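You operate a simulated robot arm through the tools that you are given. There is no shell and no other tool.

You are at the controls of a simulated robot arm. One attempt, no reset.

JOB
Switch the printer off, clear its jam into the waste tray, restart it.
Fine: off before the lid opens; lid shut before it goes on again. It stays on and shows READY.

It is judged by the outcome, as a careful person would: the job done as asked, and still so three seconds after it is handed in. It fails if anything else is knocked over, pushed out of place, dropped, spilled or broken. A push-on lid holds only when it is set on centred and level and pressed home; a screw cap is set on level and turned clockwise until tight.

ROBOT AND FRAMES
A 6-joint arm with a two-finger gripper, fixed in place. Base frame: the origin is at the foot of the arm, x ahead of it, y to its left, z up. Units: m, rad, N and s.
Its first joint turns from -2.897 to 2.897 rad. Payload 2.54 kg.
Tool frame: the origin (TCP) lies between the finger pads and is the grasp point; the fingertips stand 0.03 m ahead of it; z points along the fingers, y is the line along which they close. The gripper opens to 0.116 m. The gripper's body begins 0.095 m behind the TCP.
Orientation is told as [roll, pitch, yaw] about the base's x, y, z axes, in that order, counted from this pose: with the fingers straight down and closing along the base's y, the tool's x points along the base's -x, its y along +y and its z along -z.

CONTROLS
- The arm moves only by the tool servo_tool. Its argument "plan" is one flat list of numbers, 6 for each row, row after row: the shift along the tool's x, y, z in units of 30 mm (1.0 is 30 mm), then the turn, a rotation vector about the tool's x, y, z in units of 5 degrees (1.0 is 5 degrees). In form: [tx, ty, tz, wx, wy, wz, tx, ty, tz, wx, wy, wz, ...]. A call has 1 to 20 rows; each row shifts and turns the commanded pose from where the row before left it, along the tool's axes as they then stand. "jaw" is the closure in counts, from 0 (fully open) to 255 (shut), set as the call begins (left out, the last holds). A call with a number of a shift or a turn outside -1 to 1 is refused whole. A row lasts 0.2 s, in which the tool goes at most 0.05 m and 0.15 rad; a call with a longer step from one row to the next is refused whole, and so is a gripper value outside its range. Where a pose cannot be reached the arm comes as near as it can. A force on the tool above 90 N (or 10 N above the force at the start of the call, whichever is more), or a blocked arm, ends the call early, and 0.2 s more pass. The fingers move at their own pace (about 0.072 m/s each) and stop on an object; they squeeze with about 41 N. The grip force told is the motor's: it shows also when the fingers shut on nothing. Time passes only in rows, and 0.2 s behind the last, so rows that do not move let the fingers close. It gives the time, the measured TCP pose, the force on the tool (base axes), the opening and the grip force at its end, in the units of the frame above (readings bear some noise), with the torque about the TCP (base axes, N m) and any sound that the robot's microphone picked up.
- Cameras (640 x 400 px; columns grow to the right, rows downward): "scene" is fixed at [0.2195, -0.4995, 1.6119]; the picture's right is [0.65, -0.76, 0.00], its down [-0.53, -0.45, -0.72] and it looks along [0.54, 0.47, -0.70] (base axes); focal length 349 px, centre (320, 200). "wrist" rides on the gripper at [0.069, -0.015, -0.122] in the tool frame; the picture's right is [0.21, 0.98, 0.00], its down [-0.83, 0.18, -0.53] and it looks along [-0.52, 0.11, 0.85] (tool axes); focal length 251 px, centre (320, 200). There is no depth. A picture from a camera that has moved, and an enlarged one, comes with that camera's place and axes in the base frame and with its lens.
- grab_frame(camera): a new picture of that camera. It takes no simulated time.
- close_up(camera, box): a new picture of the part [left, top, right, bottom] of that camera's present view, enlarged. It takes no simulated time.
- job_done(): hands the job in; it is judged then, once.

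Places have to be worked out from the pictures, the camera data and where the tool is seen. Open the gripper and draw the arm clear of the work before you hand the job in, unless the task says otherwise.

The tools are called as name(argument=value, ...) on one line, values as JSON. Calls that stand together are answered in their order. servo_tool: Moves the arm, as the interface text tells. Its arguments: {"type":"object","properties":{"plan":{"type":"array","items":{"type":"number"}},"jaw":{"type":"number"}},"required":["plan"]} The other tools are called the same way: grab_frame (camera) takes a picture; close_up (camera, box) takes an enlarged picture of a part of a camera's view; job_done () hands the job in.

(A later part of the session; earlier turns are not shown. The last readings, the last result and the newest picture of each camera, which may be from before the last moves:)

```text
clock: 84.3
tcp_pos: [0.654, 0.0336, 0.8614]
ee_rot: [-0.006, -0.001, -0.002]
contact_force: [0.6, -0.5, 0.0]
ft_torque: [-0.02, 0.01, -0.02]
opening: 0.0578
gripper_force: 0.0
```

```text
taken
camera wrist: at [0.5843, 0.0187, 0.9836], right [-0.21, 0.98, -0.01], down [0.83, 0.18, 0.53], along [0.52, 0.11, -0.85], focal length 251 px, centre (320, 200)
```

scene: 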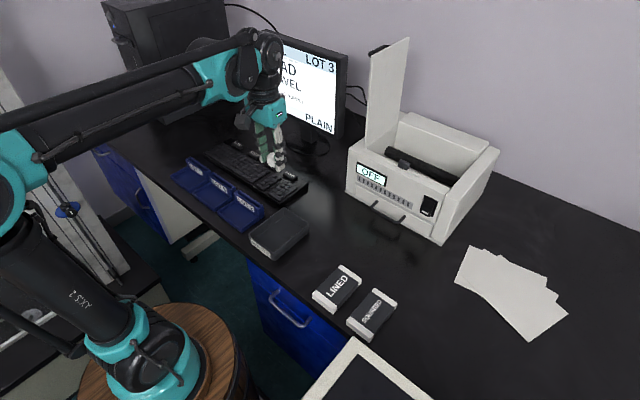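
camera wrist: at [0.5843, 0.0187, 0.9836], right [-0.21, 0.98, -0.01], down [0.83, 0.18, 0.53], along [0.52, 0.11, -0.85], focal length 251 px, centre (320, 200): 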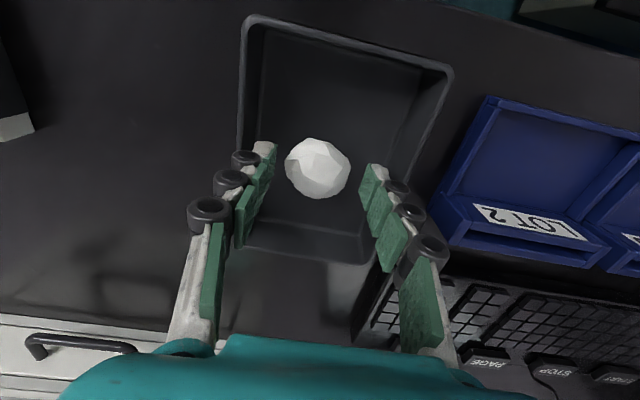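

The ball is lying in the tray. I'll raise straight up and confirm.

servo_tool(plan=[0, 0, -0.8, 0, 0, 0, 0, 0, -0.8, 0, 0, 0, 0, 0, -0.9, 0, 0, 0, 0, 0, -0.9, 0, 0, 0, 0, 0, -0.9, 0, 0, 0, 0, 0, -0.9, 0, 0, 0, 0, 0, -0.9, 0, 0, 0, 0, 0, -0.9, 0, 0, 0, 0, 0, -0.9, 0, 0, 0, 0, 0, -0.9, 0, 0, 0, 0, 0, 0, 0, 0, 0])

grab_frame(camera="wrist")

grab_frame(camera="scene")

```text
clock: 86.7
tcp_pos: [0.6518, 0.0353, 1.1274]
ee_rot: [-0.004, -0.001, -0.002]
contact_force: [-0.1, 0.4, 0.2]
ft_torque: [-0.02, 0.02, -0.04]
opening: 0.0579
gripper_force: 0.1
```

```text
taken
camera wrist: at [0.5832, 0.0213, 1.2497], right [-0.21, 0.98, -0.01], down [0.83, 0.18, 0.53], along [0.52, 0.11, -0.85], focal length 251 px, centre (320, 200)
```

wrist: 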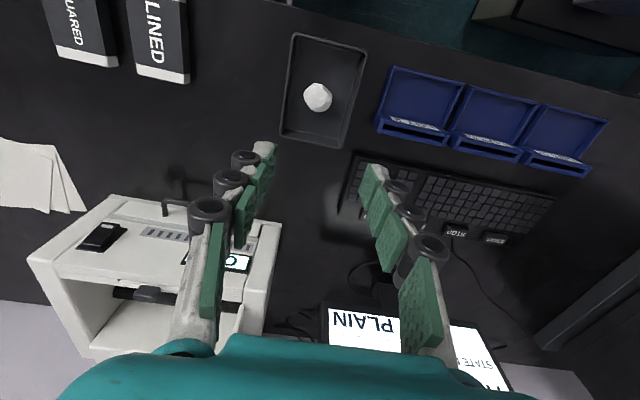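

```text
taken
```

scene: 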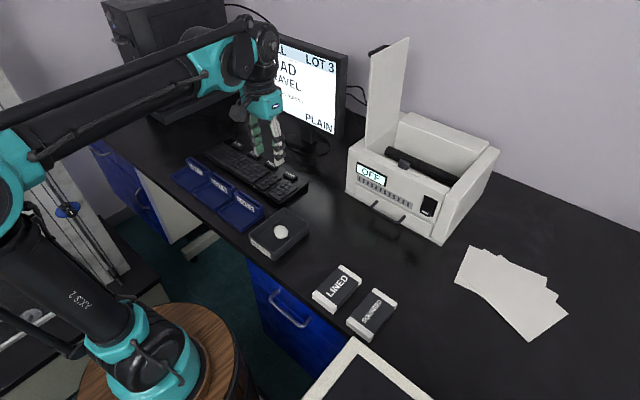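

The ball rests in the waste tray. I'll check the cavity and plate once more before closing the lid.

close_up(camera="scene", box=[340, 30, 510, 200])

close_up(camera="scene", box=[375, 140, 435, 180])

```text
2.35 times, centred on (425, 115) of scene
camera zoom: at [0.2195, -0.4995, 1.6119], right [0.65, -0.76, 0.0], down [-0.53, -0.45, -0.72], along [0.54, 0.47, -0.7], focal length 822 px, centre (73, 400)
```

zoom: 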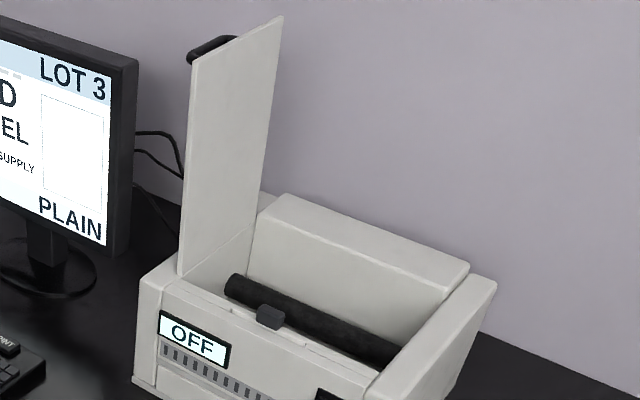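

```text
10.00 times, centred on (405, 160) of scene
camera zoom: at [0.2195, -0.4995, 1.6119], right [0.65, -0.76, 0.0], down [-0.53, -0.45, -0.72], along [0.54, 0.47, -0.7], focal length 3493 px, centre (-530, 600)
```

zoom: 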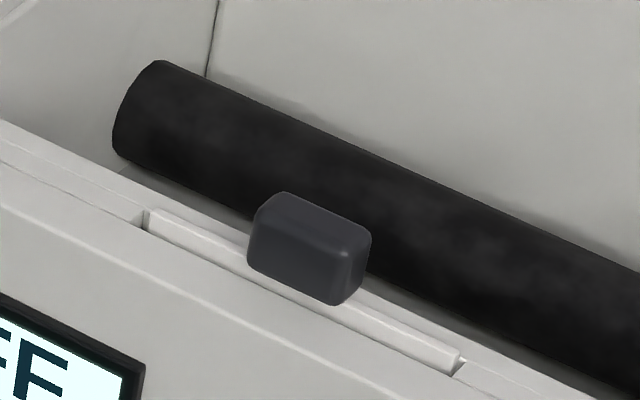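

The plate is in place and the lid is still standing. I'll now go back to the handle, reversing the path I used before: first to (0.859, 0.048, 1.278), then pitch 45° and roll 30°.

servo_tool(plan=[-0.986, 0.06, -0.717, 0, 0, 0, -0.986, 0.06, -0.717, 0, 0, 0, -0.986, 0.06, -0.717, 0, 0, 0, -0.986, 0.06, -0.717, 0, 0, 0, -0.986, 0.06, -0.717, 0, 0, 0, -0.986, 0.06, -0.717, 0, 0, 0, -0.986, 0.06, -0.717, 0, 0, 0, 0, 0, 0, 0, -1, 0, 0, 0, 0, 0, -1, 0, 0, 0, 0, 0, -1, 0, 0, 0, 0, 0, -1, 0, 0, 0, 0, 0, -1, 0, 0, 0, 0, 0, -1, 0, 0, 0, 0, 0, -1, 0, 0, 0, 0, 0, -1, 0, 0, 0, 0, 0, -1, 0, 0, 0, 0, 0, -0.12, 0, 0, 0, 0, 0, 0, 0], jaw=185)

servo_tool(plan=[0, 0, 0, 0.7, 0, -0.714, 0, 0, 0, 0.7, 0, -0.714, 0, 0, 0, 0.7, 0, -0.714, 0, 0, 0, 0.7, 0, -0.714, 0, 0, 0, 0.7, 0, -0.714, 0, 0, 0, 0.7, 0, -0.714, 0, 0, 0, 0, 0, 0])

grab_frame(camera="wrist")

grab_frame(camera="scene")

```text
clock: 90.5
tcp_pos: [0.8601, 0.0487, 1.2758]
ee_rot: [-0.007, -0.797, 0.004]
contact_force: [0.6, -0.8, -1.0]
ft_torque: [0.01, 0.0, 0.0]
opening: 0.0318
gripper_force: 0.1
```

```text
clock: 92.1
tcp_pos: [0.8591, 0.047, 1.2764]
ee_rot: [-0.699, -0.666, 0.476]
contact_force: [0.1, -0.4, 0.1]
ft_torque: [0.02, 0.03, 0.0]
opening: 0.0319
gripper_force: 0.2
```

```text
taken
camera wrist: at [0.724, 0.0533, 1.3156], right [-0.15, 0.77, -0.63], down [0.2, 0.64, 0.74], along [0.97, -0.01, -0.25], focal length 251 px, centre (320, 200)
```

wrist: 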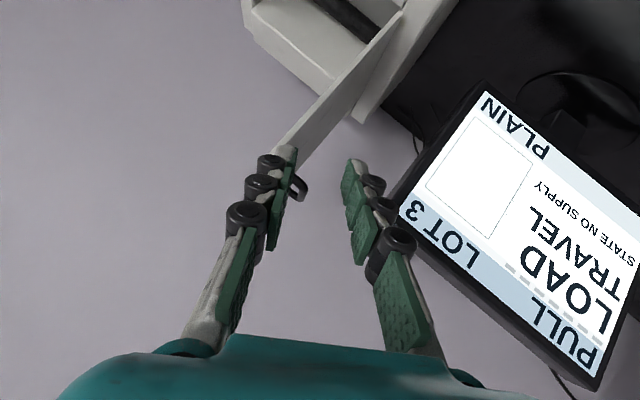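

```text
taken
```

scene: 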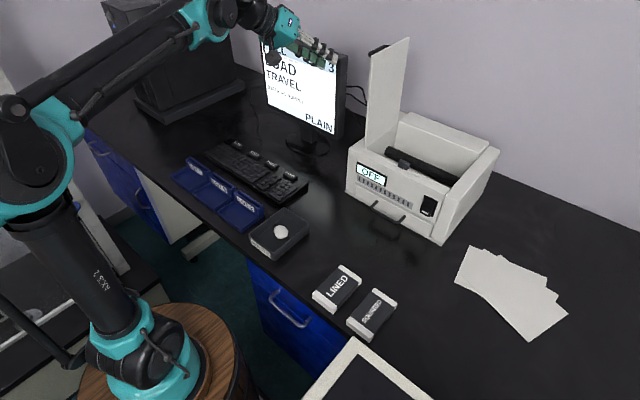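

servo_tool(plan=[-0.7, 0, 0.714, 0, 0, 0, -0.7, 0, 0.714, 0, 0, 0, -0.7, 0, 0.714, 0, 0, 0, -0.7, 0, 0.714, 0, 0, 0, -0.7, 0, 0.714, 0, 0, 0, 0, 0, 0, 0, 0, 0])

grab_frame(camera="wrist")

close_up(camera="scene", box=[320, 0, 480, 130])

```text
clock: 93.5
tcp_pos: [1.0099, 0.0477, 1.2767]
ee_rot: [-0.698, -0.665, 0.475]
contact_force: [-0.3, -0.8, -0.1]
ft_torque: [0.01, -0.04, 0.04]
opening: 0.0315
gripper_force: 0.0
```

```text
taken
camera wrist: at [0.8741, 0.0528, 1.3152], right [-0.15, 0.77, -0.63], down [0.2, 0.64, 0.74], along [0.97, -0.01, -0.24], focal length 251 px, centre (320, 200)
```

wrist: 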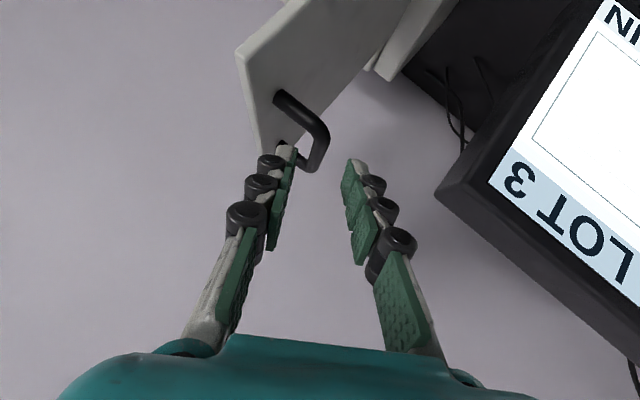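

```text
3.08 times, centred on (400, 65) of scene
camera zoom: at [0.2195, -0.4995, 1.6119], right [0.65, -0.76, 0.0], down [-0.53, -0.45, -0.72], along [0.54, 0.47, -0.7], focal length 1075 px, centre (74, 615)
```

zoom: 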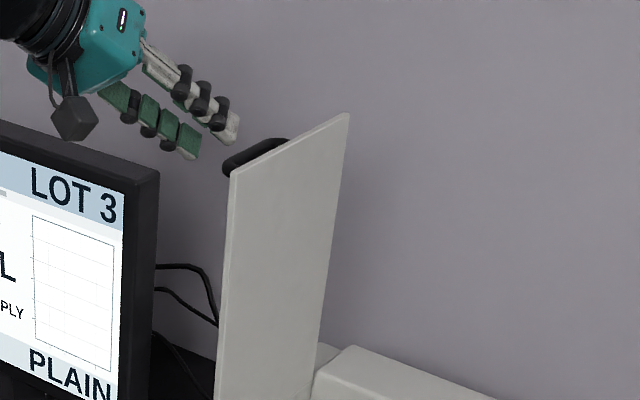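

The lid and handle haven't moved since I withdrew. I'll advance along the tool axis so the fingers straddle the bar again.

servo_tool(plan=[0, 0, 0.7, 0, 0, 0, 0, 0, 0.7, 0, 0, 0, 0, 0, 0.5, 0, 0, 0, 0, 0, 0, 0, 0, 0])

servo_tool(plan=[0, 0, 0.5, 0, 0, 0, 0, 0, 0.5, 0, 0, 0, 0, 0, 0, 0, 0, 0])

grab_frame(camera="wrist")

close_up(camera="scene", box=[320, 0, 480, 130])

```text
clock: 94.5
tcp_pos: [1.0517, 0.0285, 1.2407]
ee_rot: [-0.696, -0.667, 0.474]
contact_force: [-0.1, 0.3, -0.8]
ft_torque: [-0.01, 0.05, 0.02]
opening: 0.0318
gripper_force: 0.0
```

```text
clock: 95.3
tcp_pos: [1.0715, 0.0175, 1.2237]
ee_rot: [-0.698, -0.666, 0.474]
contact_force: [-0.6, 0.7, 0.3]
ft_torque: [-0.01, 0.02, 0.0]
opening: 0.0314
gripper_force: 0.1
```

```text
taken
camera wrist: at [0.9366, 0.0231, 1.2627], right [-0.15, 0.77, -0.63], down [0.2, 0.64, 0.74], along [0.97, -0.01, -0.25], focal length 251 px, centre (320, 200)
```

wrist: 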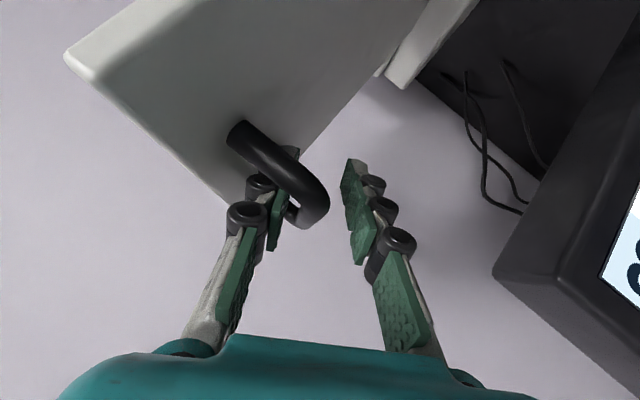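

```text
3.08 times, centred on (400, 65) of scene
camera zoom: at [0.2195, -0.4995, 1.6119], right [0.65, -0.76, 0.0], down [-0.53, -0.45, -0.72], along [0.54, 0.47, -0.7], focal length 1075 px, centre (74, 615)
```

zoom: 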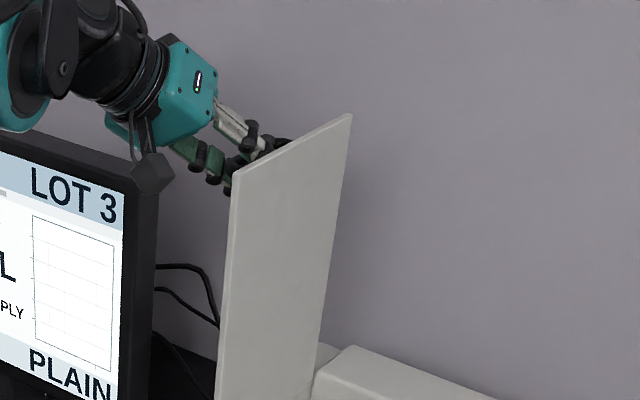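

The bar is between the fingers. I'll narrow to a loose cage and start closing the lid along the reverse arc.

servo_tool(plan=[0, 0, 0, 0, 0, 0, 0, 0, 0, 0, 0, 0], jaw=220)

servo_tool(plan=[0.226, -0.829, 0.222, 0, 0, 0, 0.289, -0.794, 0.283, 0, 0, 0, 0, 0, 0, 0, 0, 0])

close_up(camera="scene", box=[300, 20, 540, 220])

```text
clock: 95.9
tcp_pos: [1.0717, 0.0157, 1.2237]
ee_rot: [-0.697, -0.665, 0.475]
contact_force: [0.2, -1.4, 1.6]
ft_torque: [0.03, 0.0, -0.02]
opening: 0.0167
gripper_force: 1.0
```

```text
clock: 96.7
tcp_pos: [1.0721, -0.0379, 1.2308]
ee_rot: [-0.697, -0.667, 0.473]
contact_force: [0.9, 1.6, 1.2]
ft_torque: [0.0, -0.01, 0.03]
opening: 0.0164
gripper_force: 0.0
```

```text
2.00 times, centred on (420, 120) of scene
camera zoom: at [0.2195, -0.4995, 1.6119], right [0.65, -0.76, 0.0], down [-0.53, -0.45, -0.72], along [0.54, 0.47, -0.7], focal length 699 px, centre (120, 360)
```

zoom: 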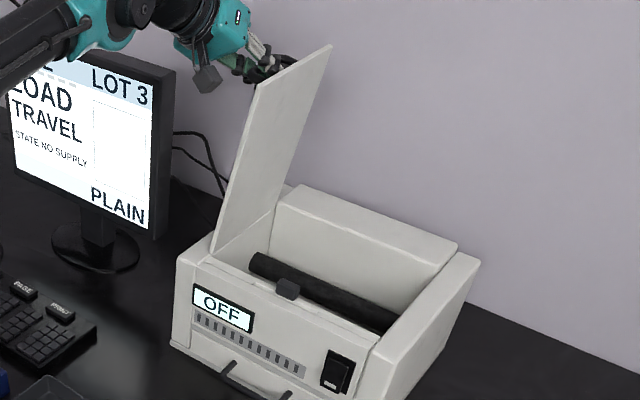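

The lid is following smoothly with tiny forces. I'll continue down the arc.

servo_tool(plan=[0.347, -0.747, 0.34, 0, 0, 0, 0.4, -0.689, 0.392, 0, 0, 0, 0.449, -0.63, 0.44, 0, 0, 0, 0, 0, 0, 0, 0, 0])

servo_tool(plan=[0.492, -0.56, 0.483, 0, 0, 0, 0.569, -0.514, 0.558, 0, 0, 0, 0, 0, 0, 0, 0, 0])

grab_frame(camera="wrist")

close_up(camera="scene", box=[300, 20, 540, 220])

```text
clock: 97.7
tcp_pos: [1.0715, -0.1155, 1.217]
ee_rot: [-0.696, -0.667, 0.475]
contact_force: [-0.2, 0.6, 0.4]
ft_torque: [0.06, 0.0, 0.0]
opening: 0.0187
gripper_force: 0.0
```

```text
clock: 98.5
tcp_pos: [1.0703, -0.1664, 1.1961]
ee_rot: [-0.697, -0.669, 0.474]
contact_force: [-1.6, 0.2, 1.0]
ft_torque: [0.72, 0.12, 0.3]
opening: 0.0166
gripper_force: 7.7
```

```text
taken
camera wrist: at [0.9354, -0.1596, 1.2355], right [-0.15, 0.77, -0.63], down [0.2, 0.64, 0.74], along [0.97, -0.01, -0.24], focal length 251 px, centre (320, 200)
```

wrist: 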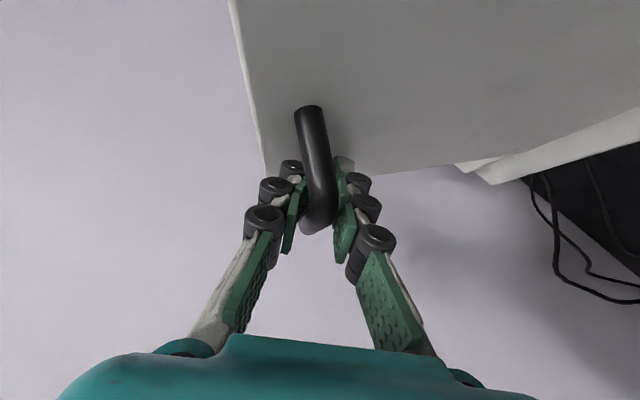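

```text
2.00 times, centred on (420, 120) of scene
camera zoom: at [0.2195, -0.4995, 1.6119], right [0.65, -0.76, 0.0], down [-0.53, -0.45, -0.72], along [0.54, 0.47, -0.7], focal length 699 px, centre (120, 360)
```

zoom: 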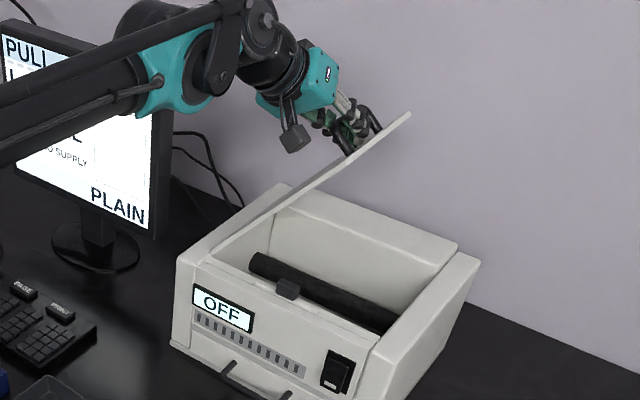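

The lid is at about 48°. From here the motion is mostly downward, so I'll grip the bar firmly before continuing.

servo_tool(plan=[0, 0, 0, 0, 0, 0, 0, 0, 0, 0, 0, 0], jaw=255)

servo_tool(plan=[0.628, -0.436, 0.615, 0, 0, 0, 0, 0, 0, 0, 0, 0])

```text
clock: 99.1
tcp_pos: [1.0714, -0.1657, 1.1973]
ee_rot: [-0.695, -0.667, 0.475]
contact_force: [-3.5, -4.0, 6.9]
ft_torque: [0.21, -0.32, 0.18]
opening: 0.0097
gripper_force: 36.1
```

```text
clock: 99.7
tcp_pos: [1.0707, -0.191, 1.1813]
ee_rot: [-0.697, -0.667, 0.474]
contact_force: [-0.6, -14.6, 21.9]
ft_torque: [0.62, 0.12, 0.03]
opening: 0.0101
gripper_force: 36.0
```

There's a radial force of about 26 N outward, so I'll widen the arc slightly and take smaller stages.

servo_tool(plan=[0.565, -0.41, 0.554, 0, 0, 0, 0, 0, 0, 0, 0, 0])

```text
clock: 100.3
tcp_pos: [1.0706, -0.211, 1.1652]
ee_rot: [-0.697, -0.668, 0.474]
contact_force: [-6.7, -7.0, 6.4]
ft_torque: [0.27, -0.15, 0.16]
opening: 0.0098
gripper_force: 36.1
```

servo_tool(plan=[0.609, -0.262, 0.596, 0, 0, 0, 0, 0, 0, 0, 0, 0])

close_up(camera="scene", box=[300, 20, 540, 220])

```text
clock: 100.9
tcp_pos: [1.0703, -0.232, 1.1455]
ee_rot: [-0.698, -0.667, 0.475]
contact_force: [2.6, -3.6, 3.8]
ft_torque: [0.36, -0.46, 0.24]
opening: 0.0103
gripper_force: 36.3
```

```text
2.00 times, centred on (420, 120) of scene
camera zoom: at [0.2195, -0.4995, 1.6119], right [0.65, -0.76, 0.0], down [-0.53, -0.45, -0.72], along [0.54, 0.47, -0.7], focal length 699 px, centre (120, 360)
```

zoom: 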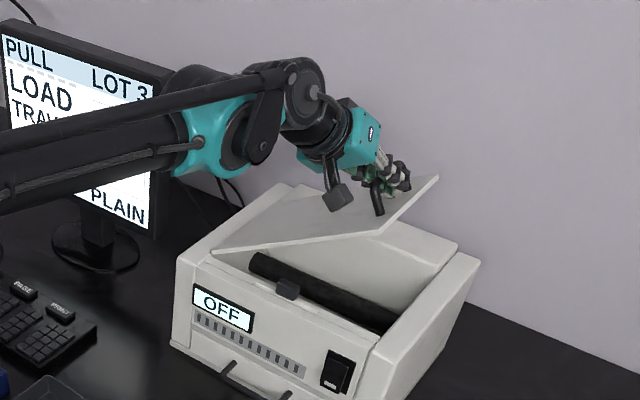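

servo_tool(plan=[0.62, -0.14, 0.608, 0, 0, 0, 0, 0, 0, 0, 0, 0])

servo_tool(plan=[0.63, -0.04, 0.617, 0, 0, 0, 0, 0, 0, 0, 0, 0])

close_up(camera="scene", box=[300, 20, 540, 220])

grab_frame(camera="wrist")

```text
clock: 101.5
tcp_pos: [1.0707, -0.2479, 1.1256]
ee_rot: [-0.696, -0.667, 0.476]
contact_force: [-9.6, 8.6, -5.6]
ft_torque: [0.44, 0.12, 0.17]
opening: 0.01
gripper_force: 35.9
```

```text
clock: 102.1
tcp_pos: [1.0699, -0.2629, 1.1039]
ee_rot: [-0.698, -0.668, 0.475]
contact_force: [-17.5, 17.2, -8.0]
ft_torque: [0.36, -0.15, 0.35]
opening: 0.0105
gripper_force: 36.4
```

```text
2.00 times, centred on (420, 120) of scene
camera zoom: at [0.2195, -0.4995, 1.6119], right [0.65, -0.76, 0.0], down [-0.53, -0.45, -0.72], along [0.54, 0.47, -0.7], focal length 699 px, centre (120, 360)
```

zoom: 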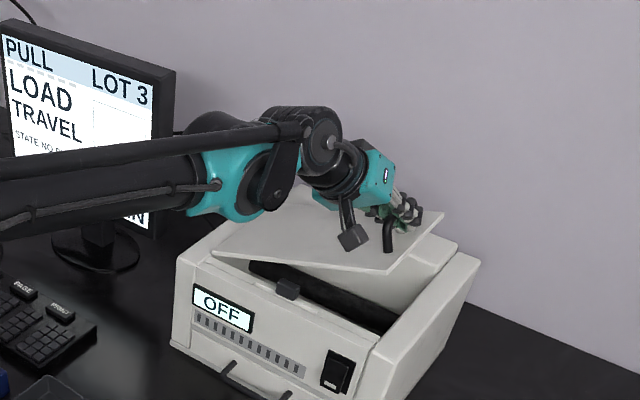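

```text
taken
camera wrist: at [0.9351, -0.2565, 1.1428], right [-0.15, 0.77, -0.63], down [0.2, 0.64, 0.74], along [0.97, -0.01, -0.25], focal length 251 px, centre (320, 200)
```

wrist: 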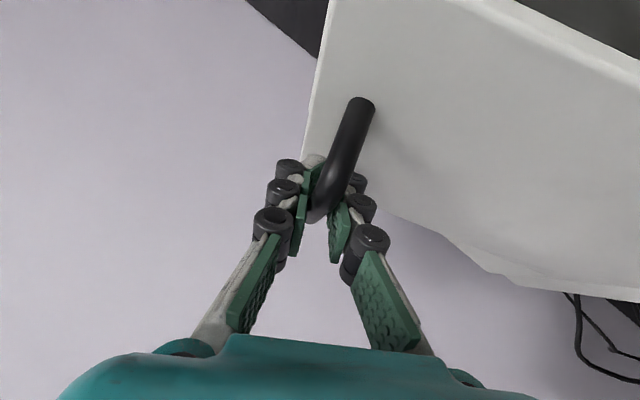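

A side force is building, so I'll loosen to a cage, undo the roll to match the nearly closed lid, and re-grip.

servo_tool(plan=[0, 0, 0, 0, 0, 0, 0, 0, 0, 0, 0, 0], jaw=205)

servo_tool(plan=[0, 0, 0, -0.7, 0, 0.714, 0, 0, 0, -0.7, 0, 0.714, 0, 0, 0, -0.7, 0, 0.714, 0, 0, 0, -0.7, 0, 0.714, 0, 0, 0, -0.7, 0, 0.714, 0, 0, 0, -0.7, 0, 0.714, 0, 0, 0, 0, 0, 0])

grab_frame(camera="wrist")

close_up(camera="scene", box=[340, 60, 520, 200])

```text
clock: 102.7
tcp_pos: [1.0694, -0.2646, 1.1047]
ee_rot: [-0.696, -0.667, 0.475]
contact_force: [0.1, 0.1, 0.7]
ft_torque: [0.05, 0.0, 0.02]
opening: 0.0232
gripper_force: 0.1
```

```text
clock: 104.3
tcp_pos: [1.0715, -0.2637, 1.1047]
ee_rot: [-0.005, -0.797, 0.002]
contact_force: [-0.2, 0.4, -0.1]
ft_torque: [0.0, 0.0, -0.02]
opening: 0.0228
gripper_force: 0.0
```

```text
taken
camera wrist: at [0.9363, -0.2781, 1.1408], right [-0.15, 0.98, -0.16], down [0.19, 0.18, 0.96], along [0.97, 0.11, -0.22], focal length 251 px, centre (320, 200)
```

wrist: 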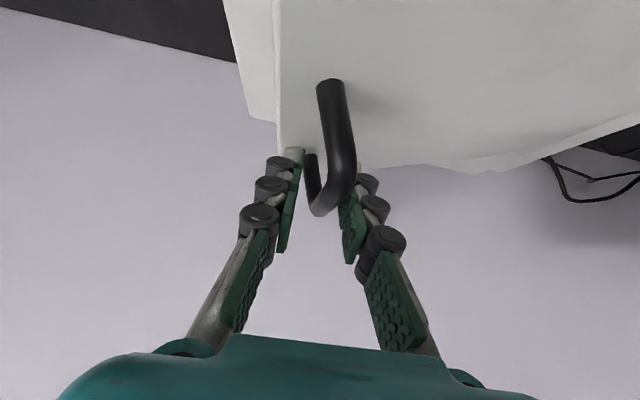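

```text
2.86 times, centred on (430, 130) of scene
camera zoom: at [0.2195, -0.4995, 1.6119], right [0.65, -0.76, 0.0], down [-0.53, -0.45, -0.72], along [0.54, 0.47, -0.7], focal length 998 px, centre (6, 400)
```

zoom: 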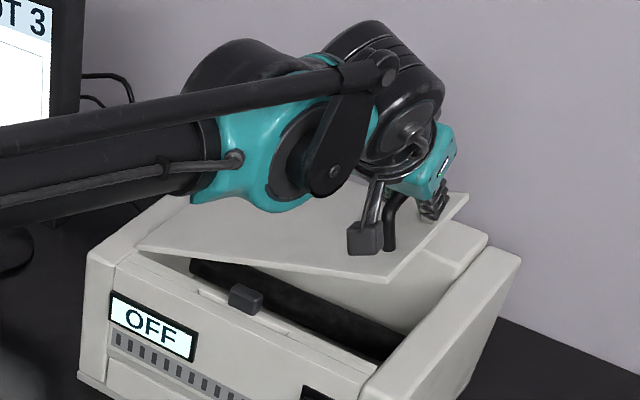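

The lid holds at about 18°. I'll centre the fingers on the bar, grip, and follow the arc down.

servo_tool(plan=[0, 0.16, 0, 0, 0, 0, 0, 0, 0, 0, 0, 0])

servo_tool(plan=[0, 0, 0, 0, 0, 0, 0, 0, 0, 0, 0, 0], jaw=255)

servo_tool(plan=[0.527, -0.353, 0.515, 0, 0, 0, 0, 0, 0, 0, 0, 0])

```text
clock: 104.9
tcp_pos: [1.0714, -0.2581, 1.1058]
ee_rot: [-0.007, -0.798, 0.004]
contact_force: [-0.3, -0.1, 0.3]
ft_torque: [0.04, -0.02, -0.02]
opening: 0.0228
gripper_force: 0.1
```

```text
clock: 105.5
tcp_pos: [1.0714, -0.259, 1.1047]
ee_rot: [-0.007, -0.797, 0.004]
contact_force: [2.4, -6.2, 0.7]
ft_torque: [0.0, -0.05, -0.09]
opening: 0.0103
gripper_force: 37.7
```

```text
clock: 106.1
tcp_pos: [1.0722, -0.2701, 1.0814]
ee_rot: [-0.007, -0.798, 0.003]
contact_force: [10.6, -7.2, 3.2]
ft_torque: [0.07, -0.13, -0.06]
opening: 0.0103
gripper_force: 38.1
```

servo_tool(plan=[0.3, -0.155, 0.292, 0, 0, 0, 0.296, -0.152, 0.291, 0, 0, 0, 0, 0, 0, 0, 0, 0])

servo_tool(plan=[0.25, -0.09, 0.245, 0, 0, 0, 0.19, -0.07, 0.185, 0, 0, 0, 0, 0, 0, 0, 0, 0])

grab_frame(camera="wrist")

close_up(camera="scene", box=[340, 60, 520, 200])

```text
clock: 106.9
tcp_pos: [1.0716, -0.2788, 1.0555]
ee_rot: [-0.008, -0.796, 0.004]
contact_force: [15.0, -6.6, -0.4]
ft_torque: [0.08, -0.09, 0.1]
opening: 0.0105
gripper_force: 37.8
```

```text
clock: 107.7
tcp_pos: [1.072, -0.2844, 1.0384]
ee_rot: [-0.008, -0.797, 0.003]
contact_force: [6.8, -5.7, -2.5]
ft_torque: [0.09, -0.03, 0.09]
opening: 0.0106
gripper_force: 37.6
```

```text
taken
camera wrist: at [0.9361, -0.2985, 1.0742], right [-0.15, 0.98, -0.16], down [0.2, 0.19, 0.96], along [0.97, 0.11, -0.22], focal length 251 px, centre (320, 200)
```

wrist: 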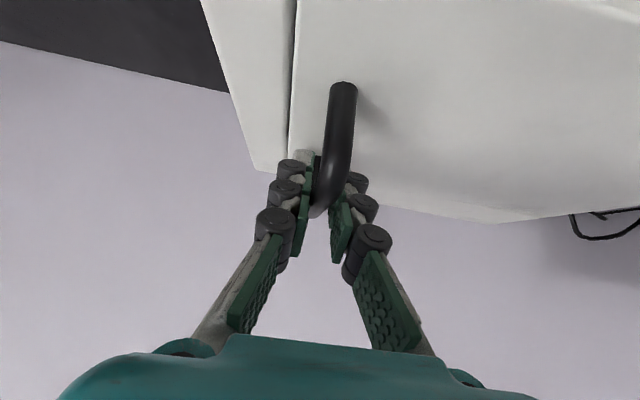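

```text
2.86 times, centred on (430, 130) of scene
camera zoom: at [0.2195, -0.4995, 1.6119], right [0.65, -0.76, 0.0], down [-0.53, -0.45, -0.72], along [0.54, 0.47, -0.7], focal length 998 px, centre (6, 400)
```

zoom: 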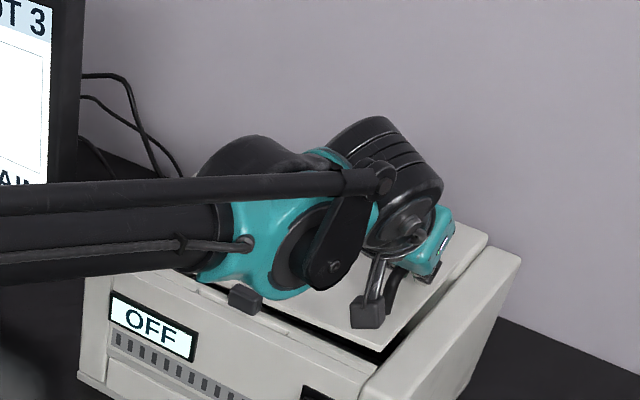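

It's nearly closed. I'll go down in 3 mm steps until I feel the stop.

servo_tool(plan=[0.0715, -0.02, 0.07, 0, 0, 0, 0.0715, -0.02, 0.07, 0, 0, 0, 0, 0, 0, 0, 0, 0])

servo_tool(plan=[0.0715, 0, 0.07, 0, 0, 0, 0, 0, 0, 0, 0, 0])

servo_tool(plan=[0.0715, 0, 0.07, 0, 0, 0, 0, 0, 0, 0, 0, 0])

```text
clock: 108.5
tcp_pos: [1.0717, -0.2847, 1.0332]
ee_rot: [-0.006, -0.797, 0.004]
contact_force: [4.1, -2.3, -3.9]
ft_torque: [0.09, -0.3, 0.19]
opening: 0.0102
gripper_force: 37.2
```

```text
clock: 109.1
tcp_pos: [1.0715, -0.2854, 1.0294]
ee_rot: [-0.006, -0.797, 0.003]
contact_force: [3.9, -4.4, -0.9]
ft_torque: [0.04, 0.16, 0.09]
opening: 0.0104
gripper_force: 37.3
```

```text
clock: 109.7
tcp_pos: [1.0714, -0.286, 1.0274]
ee_rot: [-0.007, -0.797, 0.006]
contact_force: [-2.5, -6.7, -0.8]
ft_torque: [0.05, -0.2, 0.09]
opening: 0.0101
gripper_force: 37.5
```

servo_tool(plan=[0.0715, 0, 0.07, 0, 0, 0, 0, 0, 0, 0, 0, 0])

close_up(camera="scene", box=[400, 150, 480, 200])

close_up(camera="wrist", box=[200, 0, 640, 260])

```text
clock: 110.3
tcp_pos: [1.0712, -0.2859, 1.0249]
ee_rot: [-0.006, -0.8, 0.003]
contact_force: [4.6, -11.3, 13.3]
ft_torque: [0.06, -0.22, -0.08]
opening: 0.0103
gripper_force: 36.8
```

```text
8.00 times, centred on (440, 175) of scene
camera zoom: at [0.2195, -0.4995, 1.6119], right [0.65, -0.76, 0.0], down [-0.53, -0.45, -0.72], along [0.54, 0.47, -0.7], focal length 2794 px, centre (-640, 400)
```

zoom: 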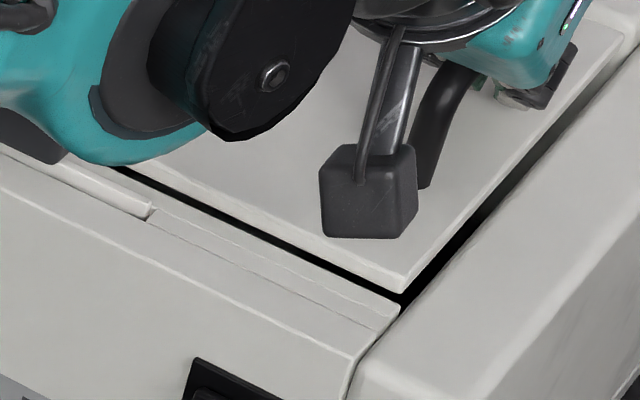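

```text
1.45 times, centred on (420, 130) of wrist
camera zoom: at [0.9362, -0.3006, 1.0608], right [-0.15, 0.98, -0.16], down [0.19, 0.19, 0.96], along [0.97, 0.11, -0.22], focal length 366 px, centre (174, 302)
```

zoom: 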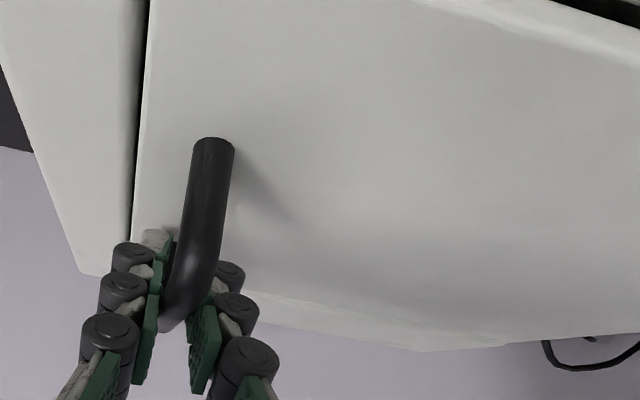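

There's an upward reaction of about 13 N, so the lid is meeting its seat. I'll press a bit more to make sure it's home.

servo_tool(plan=[0.0715, 0.05, 0.07, 0, 0, 0, 0.0715, 0, 0.07, 0, 0, 0, 0, 0, 0, 0, 0, 0])

close_up(camera="scene", box=[400, 150, 480, 200])

```text
clock: 111.1
tcp_pos: [1.0709, -0.2857, 1.0194]
ee_rot: [-0.006, -0.801, 0.002]
contact_force: [8.3, -28.6, 36.0]
ft_torque: [0.44, -0.06, 0.22]
opening: 0.0101
gripper_force: 36.3
```

```text
8.00 times, centred on (440, 175) of scene
camera zoom: at [0.2195, -0.4995, 1.6119], right [0.65, -0.76, 0.0], down [-0.53, -0.45, -0.72], along [0.54, 0.47, -0.7], focal length 2794 px, centre (-640, 400)
```

zoom: 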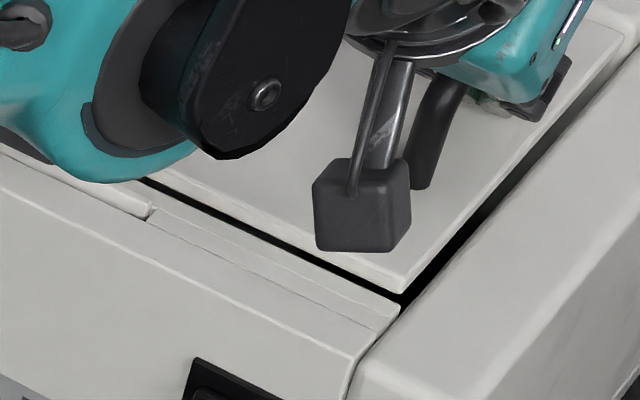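

The lid is seated and the pressed view is unchanged. I'll relieve the force, open, and rise straight up off the handle.

servo_tool(plan=[-0.143, -0.1, -0.14, 0, 0, 0, 0, 0, 0, 0, 0, 0])

servo_tool(plan=[0, 0, 0, 0, 0, 0, 0, 0, 0, 0, 0, 0], jaw=140)

servo_tool(plan=[-0.358, 0, -0.35, 0, 0, 0, -0.5, 0, -0.49, 0, 0, 0, -0.7, 0, -0.69, 0, 0, 0, -0.7, 0, -0.69, 0, 0, 0, 0, 0, 0, 0, 0, 0])

close_up(camera="scene", box=[340, 60, 520, 200])

grab_frame(camera="wrist")

```text
clock: 111.7
tcp_pos: [1.0707, -0.2863, 1.0233]
ee_rot: [-0.006, -0.795, 0.005]
contact_force: [-14.4, -7.7, -4.4]
ft_torque: [0.06, 0.59, 0.01]
opening: 0.0098
gripper_force: 35.6
```

```text
clock: 112.3
tcp_pos: [1.0734, -0.2865, 1.0242]
ee_rot: [-0.008, -0.797, 0.005]
contact_force: [-0.7, 0.1, 0.0]
ft_torque: [0.01, 0.01, -0.01]
opening: 0.0522
gripper_force: 0.1
```

```text
clock: 113.5
tcp_pos: [1.0706, -0.2857, 1.1197]
ee_rot: [-0.005, -0.797, 0.002]
contact_force: [0.7, -0.5, 0.1]
ft_torque: [-0.02, -0.02, -0.02]
opening: 0.0523
gripper_force: 0.1
```

```text
2.86 times, centred on (430, 130) of scene
camera zoom: at [0.2195, -0.4995, 1.6119], right [0.65, -0.76, 0.0], down [-0.53, -0.45, -0.72], along [0.54, 0.47, -0.7], focal length 998 px, centre (6, 400)
```

zoom: 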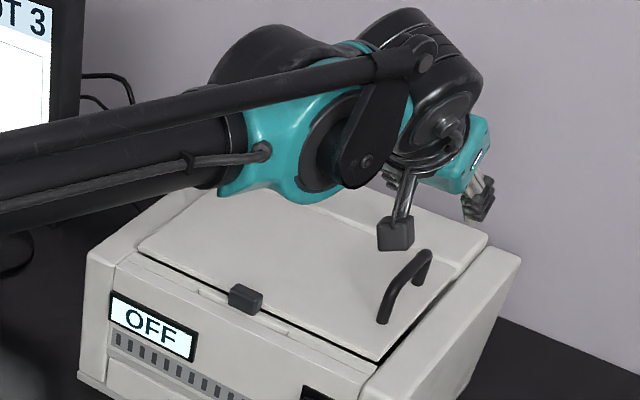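

```text
taken
camera wrist: at [0.9357, -0.3006, 1.156], right [-0.15, 0.98, -0.16], down [0.19, 0.19, 0.96], along [0.97, 0.11, -0.22], focal length 251 px, centre (320, 200)
```

wrist: 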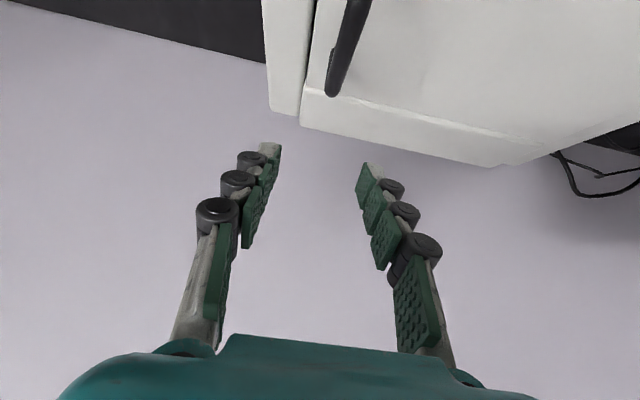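

The lid is fully shut. I'll retreat in front of the printer, close the fingers, pitch to 70° and drop to the level of the rocker's lower half to switch it on.

servo_tool(plan=[0.728, 0.02, -0.745, 0, 0, 0, 0.728, 0.02, -0.745, 0, 0, 0, 0.728, 0.02, -0.745, 0, 0, 0, 0.728, 0.02, -0.745, 0, 0, 0, 0.728, 0.02, -0.745, 0, 0, 0, 0.728, 0.02, -0.745, 0, 0, 0, 0.728, 0.02, -0.745, 0, 0, 0, 0.728, 0.02, -0.745, 0, 0, 0, 0, 0, 0, 0, -0.98, 0, 0, 0, 0, 0, -0.98, 0, 0, 0, 0, 0, -0.98, 0, 0, 0, 0, 0, -0.98, 0, 0, 0, 0, 0, -0.98, 0, 0, 0, 0, 0, 0, 0], jaw=255)

grab_frame(camera="wrist")

close_up(camera="scene", box=[330, 100, 510, 250])

```text
clock: 116.5
tcp_pos: [0.821, -0.2813, 1.1197]
ee_rot: [-0.016, -1.229, 0.012]
contact_force: [0.2, 0.4, 0.3]
ft_torque: [-0.02, 0.01, 0.0]
opening: 0.0
gripper_force: 29.1
```

```text
taken
camera wrist: at [0.6838, -0.2968, 1.0961], right [-0.07, 0.98, -0.21], down [-0.22, 0.19, 0.96], along [0.97, 0.11, 0.2], focal length 251 px, centre (320, 200)
```

wrist: 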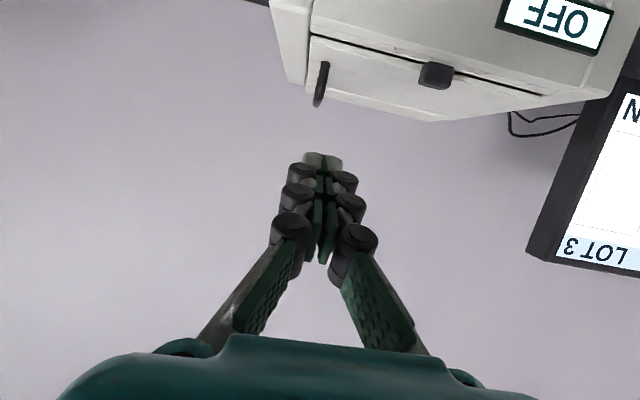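

```text
2.67 times, centred on (420, 175) of scene
camera zoom: at [0.2195, -0.4995, 1.6119], right [0.65, -0.76, 0.0], down [-0.53, -0.45, -0.72], along [0.54, 0.47, -0.7], focal length 932 px, centre (53, 267)
```

zoom: 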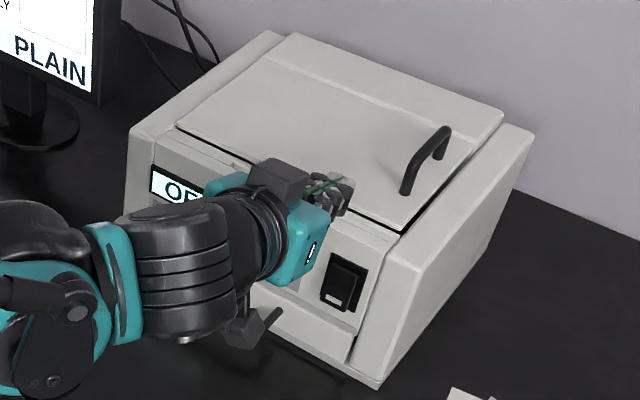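

grab_frame(camera="scene")

```text
taken
```

scene: 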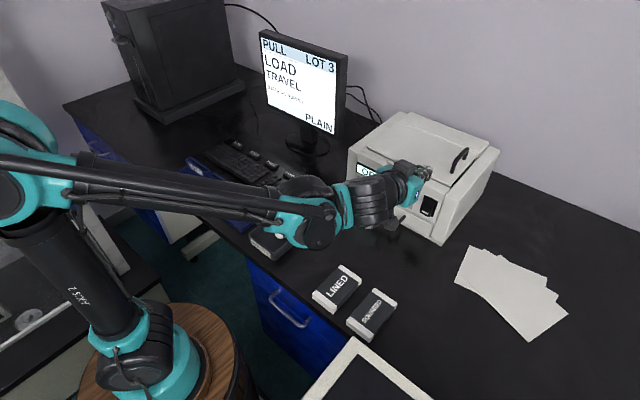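

The wrist joint sits about 0.1 m above the TCP, so lowering is clear of the boxes. I'll descend to the rocker's lower half.

servo_tool(plan=[0.94, 0, 0.335, 0, 0, 0, 0.94, 0, 0.335, 0, 0, 0, 0.94, 0, 0.335, 0, 0, 0, 0.94, 0, 0.335, 0, 0, 0, 0.94, 0, 0.335, 0, 0, 0, 0.94, 0, 0.335, 0, 0, 0, 0.9, 0, 0.32, 0, 0, 0, 0, 0, 0, 0, 0, 0])

grab_frame(camera="wrist")

close_up(camera="scene", box=[240, 150, 460, 340])

```text
clock: 118.3
tcp_pos: [0.82, -0.2825, 0.911]
ee_rot: [-0.015, -1.226, 0.012]
contact_force: [0.5, 0.2, -0.6]
ft_torque: [-0.01, 0.0, -0.02]
opening: 0.0
gripper_force: 28.5
```

```text
taken
camera wrist: at [0.6822, -0.2972, 0.8872], right [-0.07, 0.98, -0.21], down [-0.22, 0.19, 0.96], along [0.97, 0.11, 0.2], focal length 251 px, centre (320, 200)
```

wrist: 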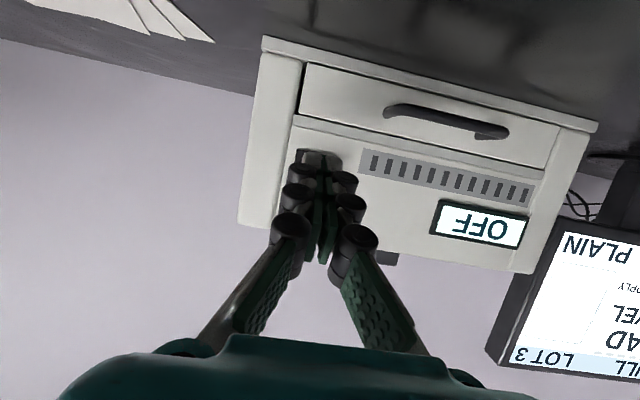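

```text
2.11 times, centred on (350, 245) of scene
camera zoom: at [0.2195, -0.4995, 1.6119], right [0.65, -0.76, 0.0], down [-0.53, -0.45, -0.72], along [0.54, 0.47, -0.7], focal length 735 px, centre (257, 105)
```

zoom: 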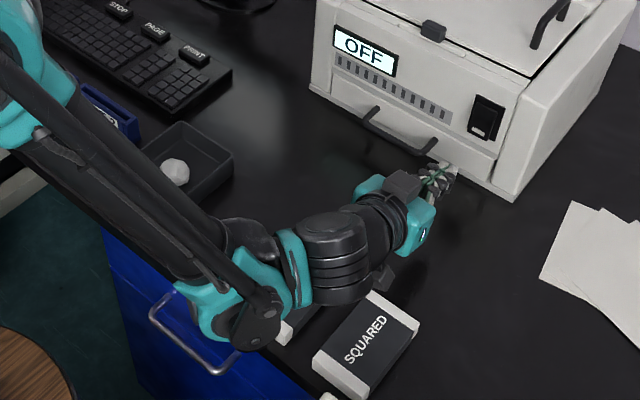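

servo_tool(plan=[-0.25, 0, 0.706, 0, 0, 0, -0.25, 0.04, 0.706, 0, 0, 0, 0, 0, 0, 0, 0, 0])

close_up(camera="scene", box=[380, 170, 460, 240])

close_up(camera="wrist", box=[250, 80, 390, 200])

```text
clock: 119.1
tcp_pos: [0.8665, -0.2837, 0.9094]
ee_rot: [-0.014, -1.227, 0.013]
contact_force: [0.2, 0.7, 0.4]
ft_torque: [0.0, 0.01, -0.02]
opening: 0.0
gripper_force: 28.5
```

```text
5.71 times, centred on (420, 205) of scene
camera zoom: at [0.2195, -0.4995, 1.6119], right [0.65, -0.76, 0.0], down [-0.53, -0.45, -0.72], along [0.54, 0.47, -0.7], focal length 1996 px, centre (-251, 171)
```

zoom: 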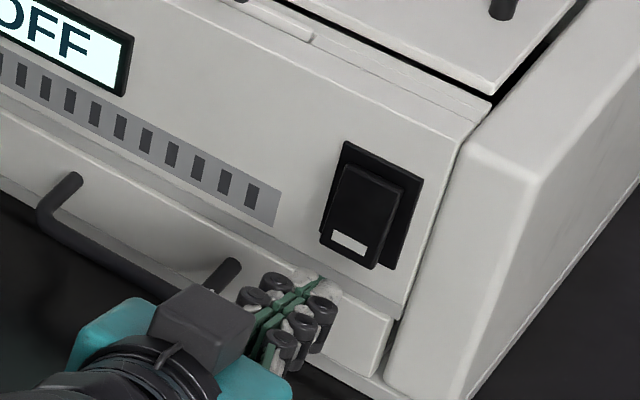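

```text
3.33 times, centred on (320, 140) of wrist
camera zoom: at [0.7282, -0.2969, 0.8871], right [-0.07, 0.98, -0.21], down [-0.22, 0.19, 0.96], along [0.97, 0.11, 0.2], focal length 838 px, centre (320, 400)
```

zoom: 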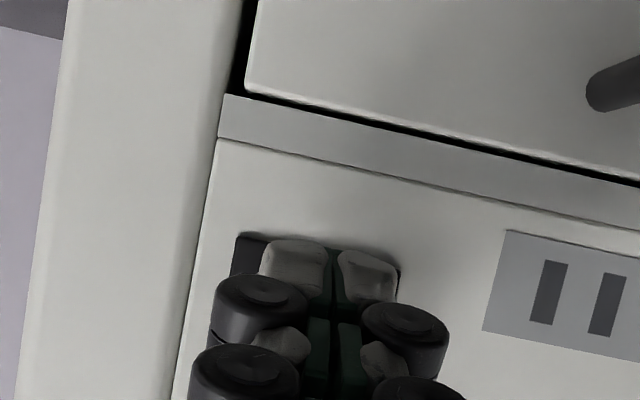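

The fingertips are lined up with the rocker's lower half. I'll advance in 3 mm steps.

servo_tool(plan=[-0.034, 0.01, 0.094, 0, 0, 0, -0.034, 0.01, 0.094, 0, 0, 0, -0.034, 0.01, 0.094, 0, 0, 0, -0.034, 0.01, 0.094, 0, 0, 0, -0.034, 0, 0.094, 0, 0, 0, -0.034, 0, 0.094, 0, 0, 0])

servo_tool(plan=[-0.034, 0, 0.094, 0, 0, 0, -0.034, 0, 0.094, 0, 0, 0])

```text
clock: 120.5
tcp_pos: [0.8832, -0.2803, 0.9109]
ee_rot: [-0.016, -1.226, 0.012]
contact_force: [-0.3, 0.0, -0.6]
ft_torque: [0.0, 0.02, -0.01]
opening: 0.0001
gripper_force: 28.7
```

```text
clock: 121.1
tcp_pos: [0.8885, -0.28, 0.9106]
ee_rot: [-0.014, -1.226, 0.013]
contact_force: [-0.1, 0.0, -0.1]
ft_torque: [0.03, 0.01, -0.03]
opening: 0.0
gripper_force: 28.2
```

servo_tool(plan=[-0.034, 0, 0.094, 0, 0, 0, -0.034, 0, 0.094, 0, 0, 0])

servo_tool(plan=[-0.034, 0, 0.094, 0, 0, 0])

servo_tool(plan=[-0.034, 0, 0.094, 0, 0, 0])

close_up(camera="scene", box=[330, 100, 510, 250])

```text
clock: 121.7
tcp_pos: [0.8952, -0.2783, 0.91]
ee_rot: [-0.013, -1.225, 0.011]
contact_force: [-2.0, -0.1, -1.0]
ft_torque: [0.0, 0.06, 0.02]
opening: 0.0058
gripper_force: 28.7
```

```text
clock: 122.1
tcp_pos: [0.899, -0.2795, 0.9103]
ee_rot: [-0.013, -1.228, 0.013]
contact_force: [-3.2, 0.5, -1.1]
ft_torque: [0.0, 0.04, 0.01]
opening: 0.0061
gripper_force: 28.8
heard: click
```

```text
clock: 122.5
tcp_pos: [0.8982, -0.2794, 0.9103]
ee_rot: [-0.016, -1.225, 0.013]
contact_force: [-35.3, 2.4, -6.6]
ft_torque: [0.06, 0.12, 0.07]
opening: 0.0058
gripper_force: 28.5
```

```text
2.67 times, centred on (420, 175) of scene
camera zoom: at [0.2195, -0.4995, 1.6119], right [0.65, -0.76, 0.0], down [-0.53, -0.45, -0.72], along [0.54, 0.47, -0.7], focal length 932 px, centre (53, 267)
```

zoom: 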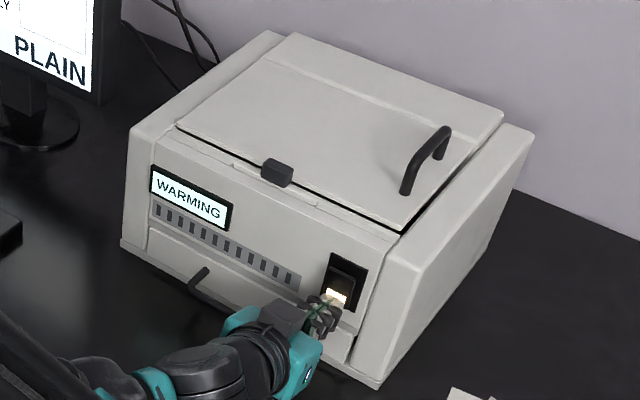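

There was a click, the switch is lit and the display shows WARMING. I'll back off from the switch and let it warm up.

servo_tool(plan=[0.226, 0, -0.627, 0, 0, 0, 0.226, 0, -0.627, 0, 0, 0, 0.226, 0, -0.627, 0, 0, 0, 0.226, 0, -0.627, 0, 0, 0, 0, 0, 0, 0, 0, 0])

close_up(camera="scene", box=[330, 100, 510, 250])

```text
clock: 123.7
tcp_pos: [0.8209, -0.2796, 0.9089]
ee_rot: [-0.017, -1.225, 0.014]
contact_force: [-0.3, 0.9, -0.8]
ft_torque: [0.01, 0.01, -0.01]
opening: 0.0
gripper_force: 28.9
```

```text
2.67 times, centred on (420, 175) of scene
camera zoom: at [0.2195, -0.4995, 1.6119], right [0.65, -0.76, 0.0], down [-0.53, -0.45, -0.72], along [0.54, 0.47, -0.7], focal length 932 px, centre (53, 267)
```

zoom: 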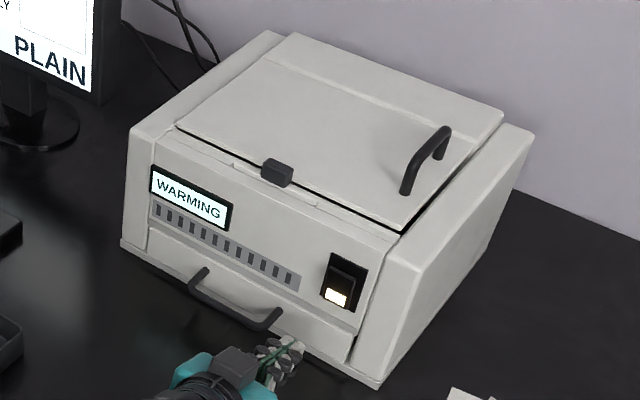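

It's still warming. I'll draw the arm up and away in the meantime.

servo_tool(plan=[-0.94, 0, -0.34, 0, 0, 0, -0.94, 0, -0.34, 0, 0, 0, -0.94, 0, -0.34, 0, 0, 0, -0.94, 0, -0.34, 0, 0, 0, -0.94, 0, -0.34, 0, 0, 0, -0.94, 0, -0.34, 0, 0, 0, -0.94, 0, -0.34, 0, 0, 0, -0.94, 0, -0.34, 0, 0, 0, -0.94, 0, -0.34, 0, 0, 0, 0.32, 0, -0.9, 0, 1, 0, 0.32, 0, -0.9, 0, 1, 0, 0.32, 0, -0.9, 0, 1, 0, 0, 0, 0, 0, 1, 0, 0, 0, 0, 0, 1, 0, 0, 0, 0, 0, 1, 0, 0, 0, 0, 0, 1, 0, 0, 0, 0, 0, 1, 0, 0, 0, 0, 0, 1, 0, 0, 0, 0, 0, 1, 0, 0, 0, 0, 0, 0, 0], jaw=0)

grab_frame(camera="scene")

close_up(camera="scene", box=[330, 100, 510, 250])

```text
clock: 127.9
tcp_pos: [0.7363, -0.2792, 1.1883]
ee_rot: [-0.005, -0.355, -0.002]
contact_force: [-0.2, 0.7, -0.7]
ft_torque: [0.02, 0.0, 0.02]
opening: 0.116
gripper_force: 0.1
```

```text
taken
```

scene: 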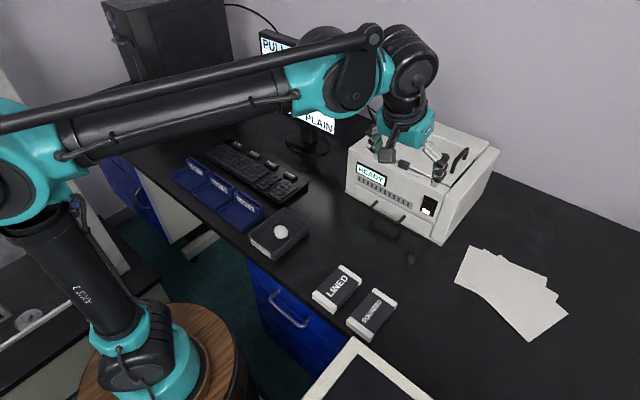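

```text
2.67 times, centred on (420, 175) of scene
camera zoom: at [0.2195, -0.4995, 1.6119], right [0.65, -0.76, 0.0], down [-0.53, -0.45, -0.72], along [0.54, 0.47, -0.7], focal length 932 px, centre (53, 267)
```

zoom: 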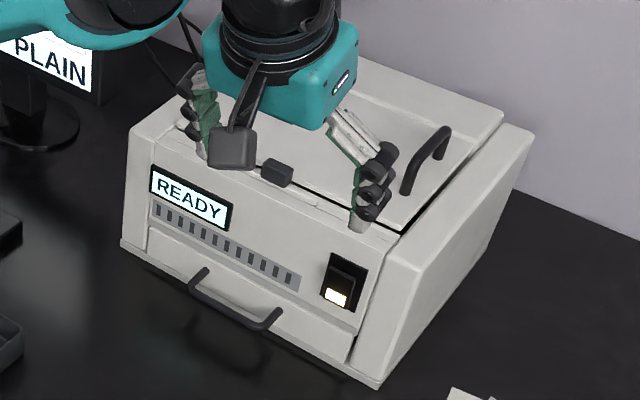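

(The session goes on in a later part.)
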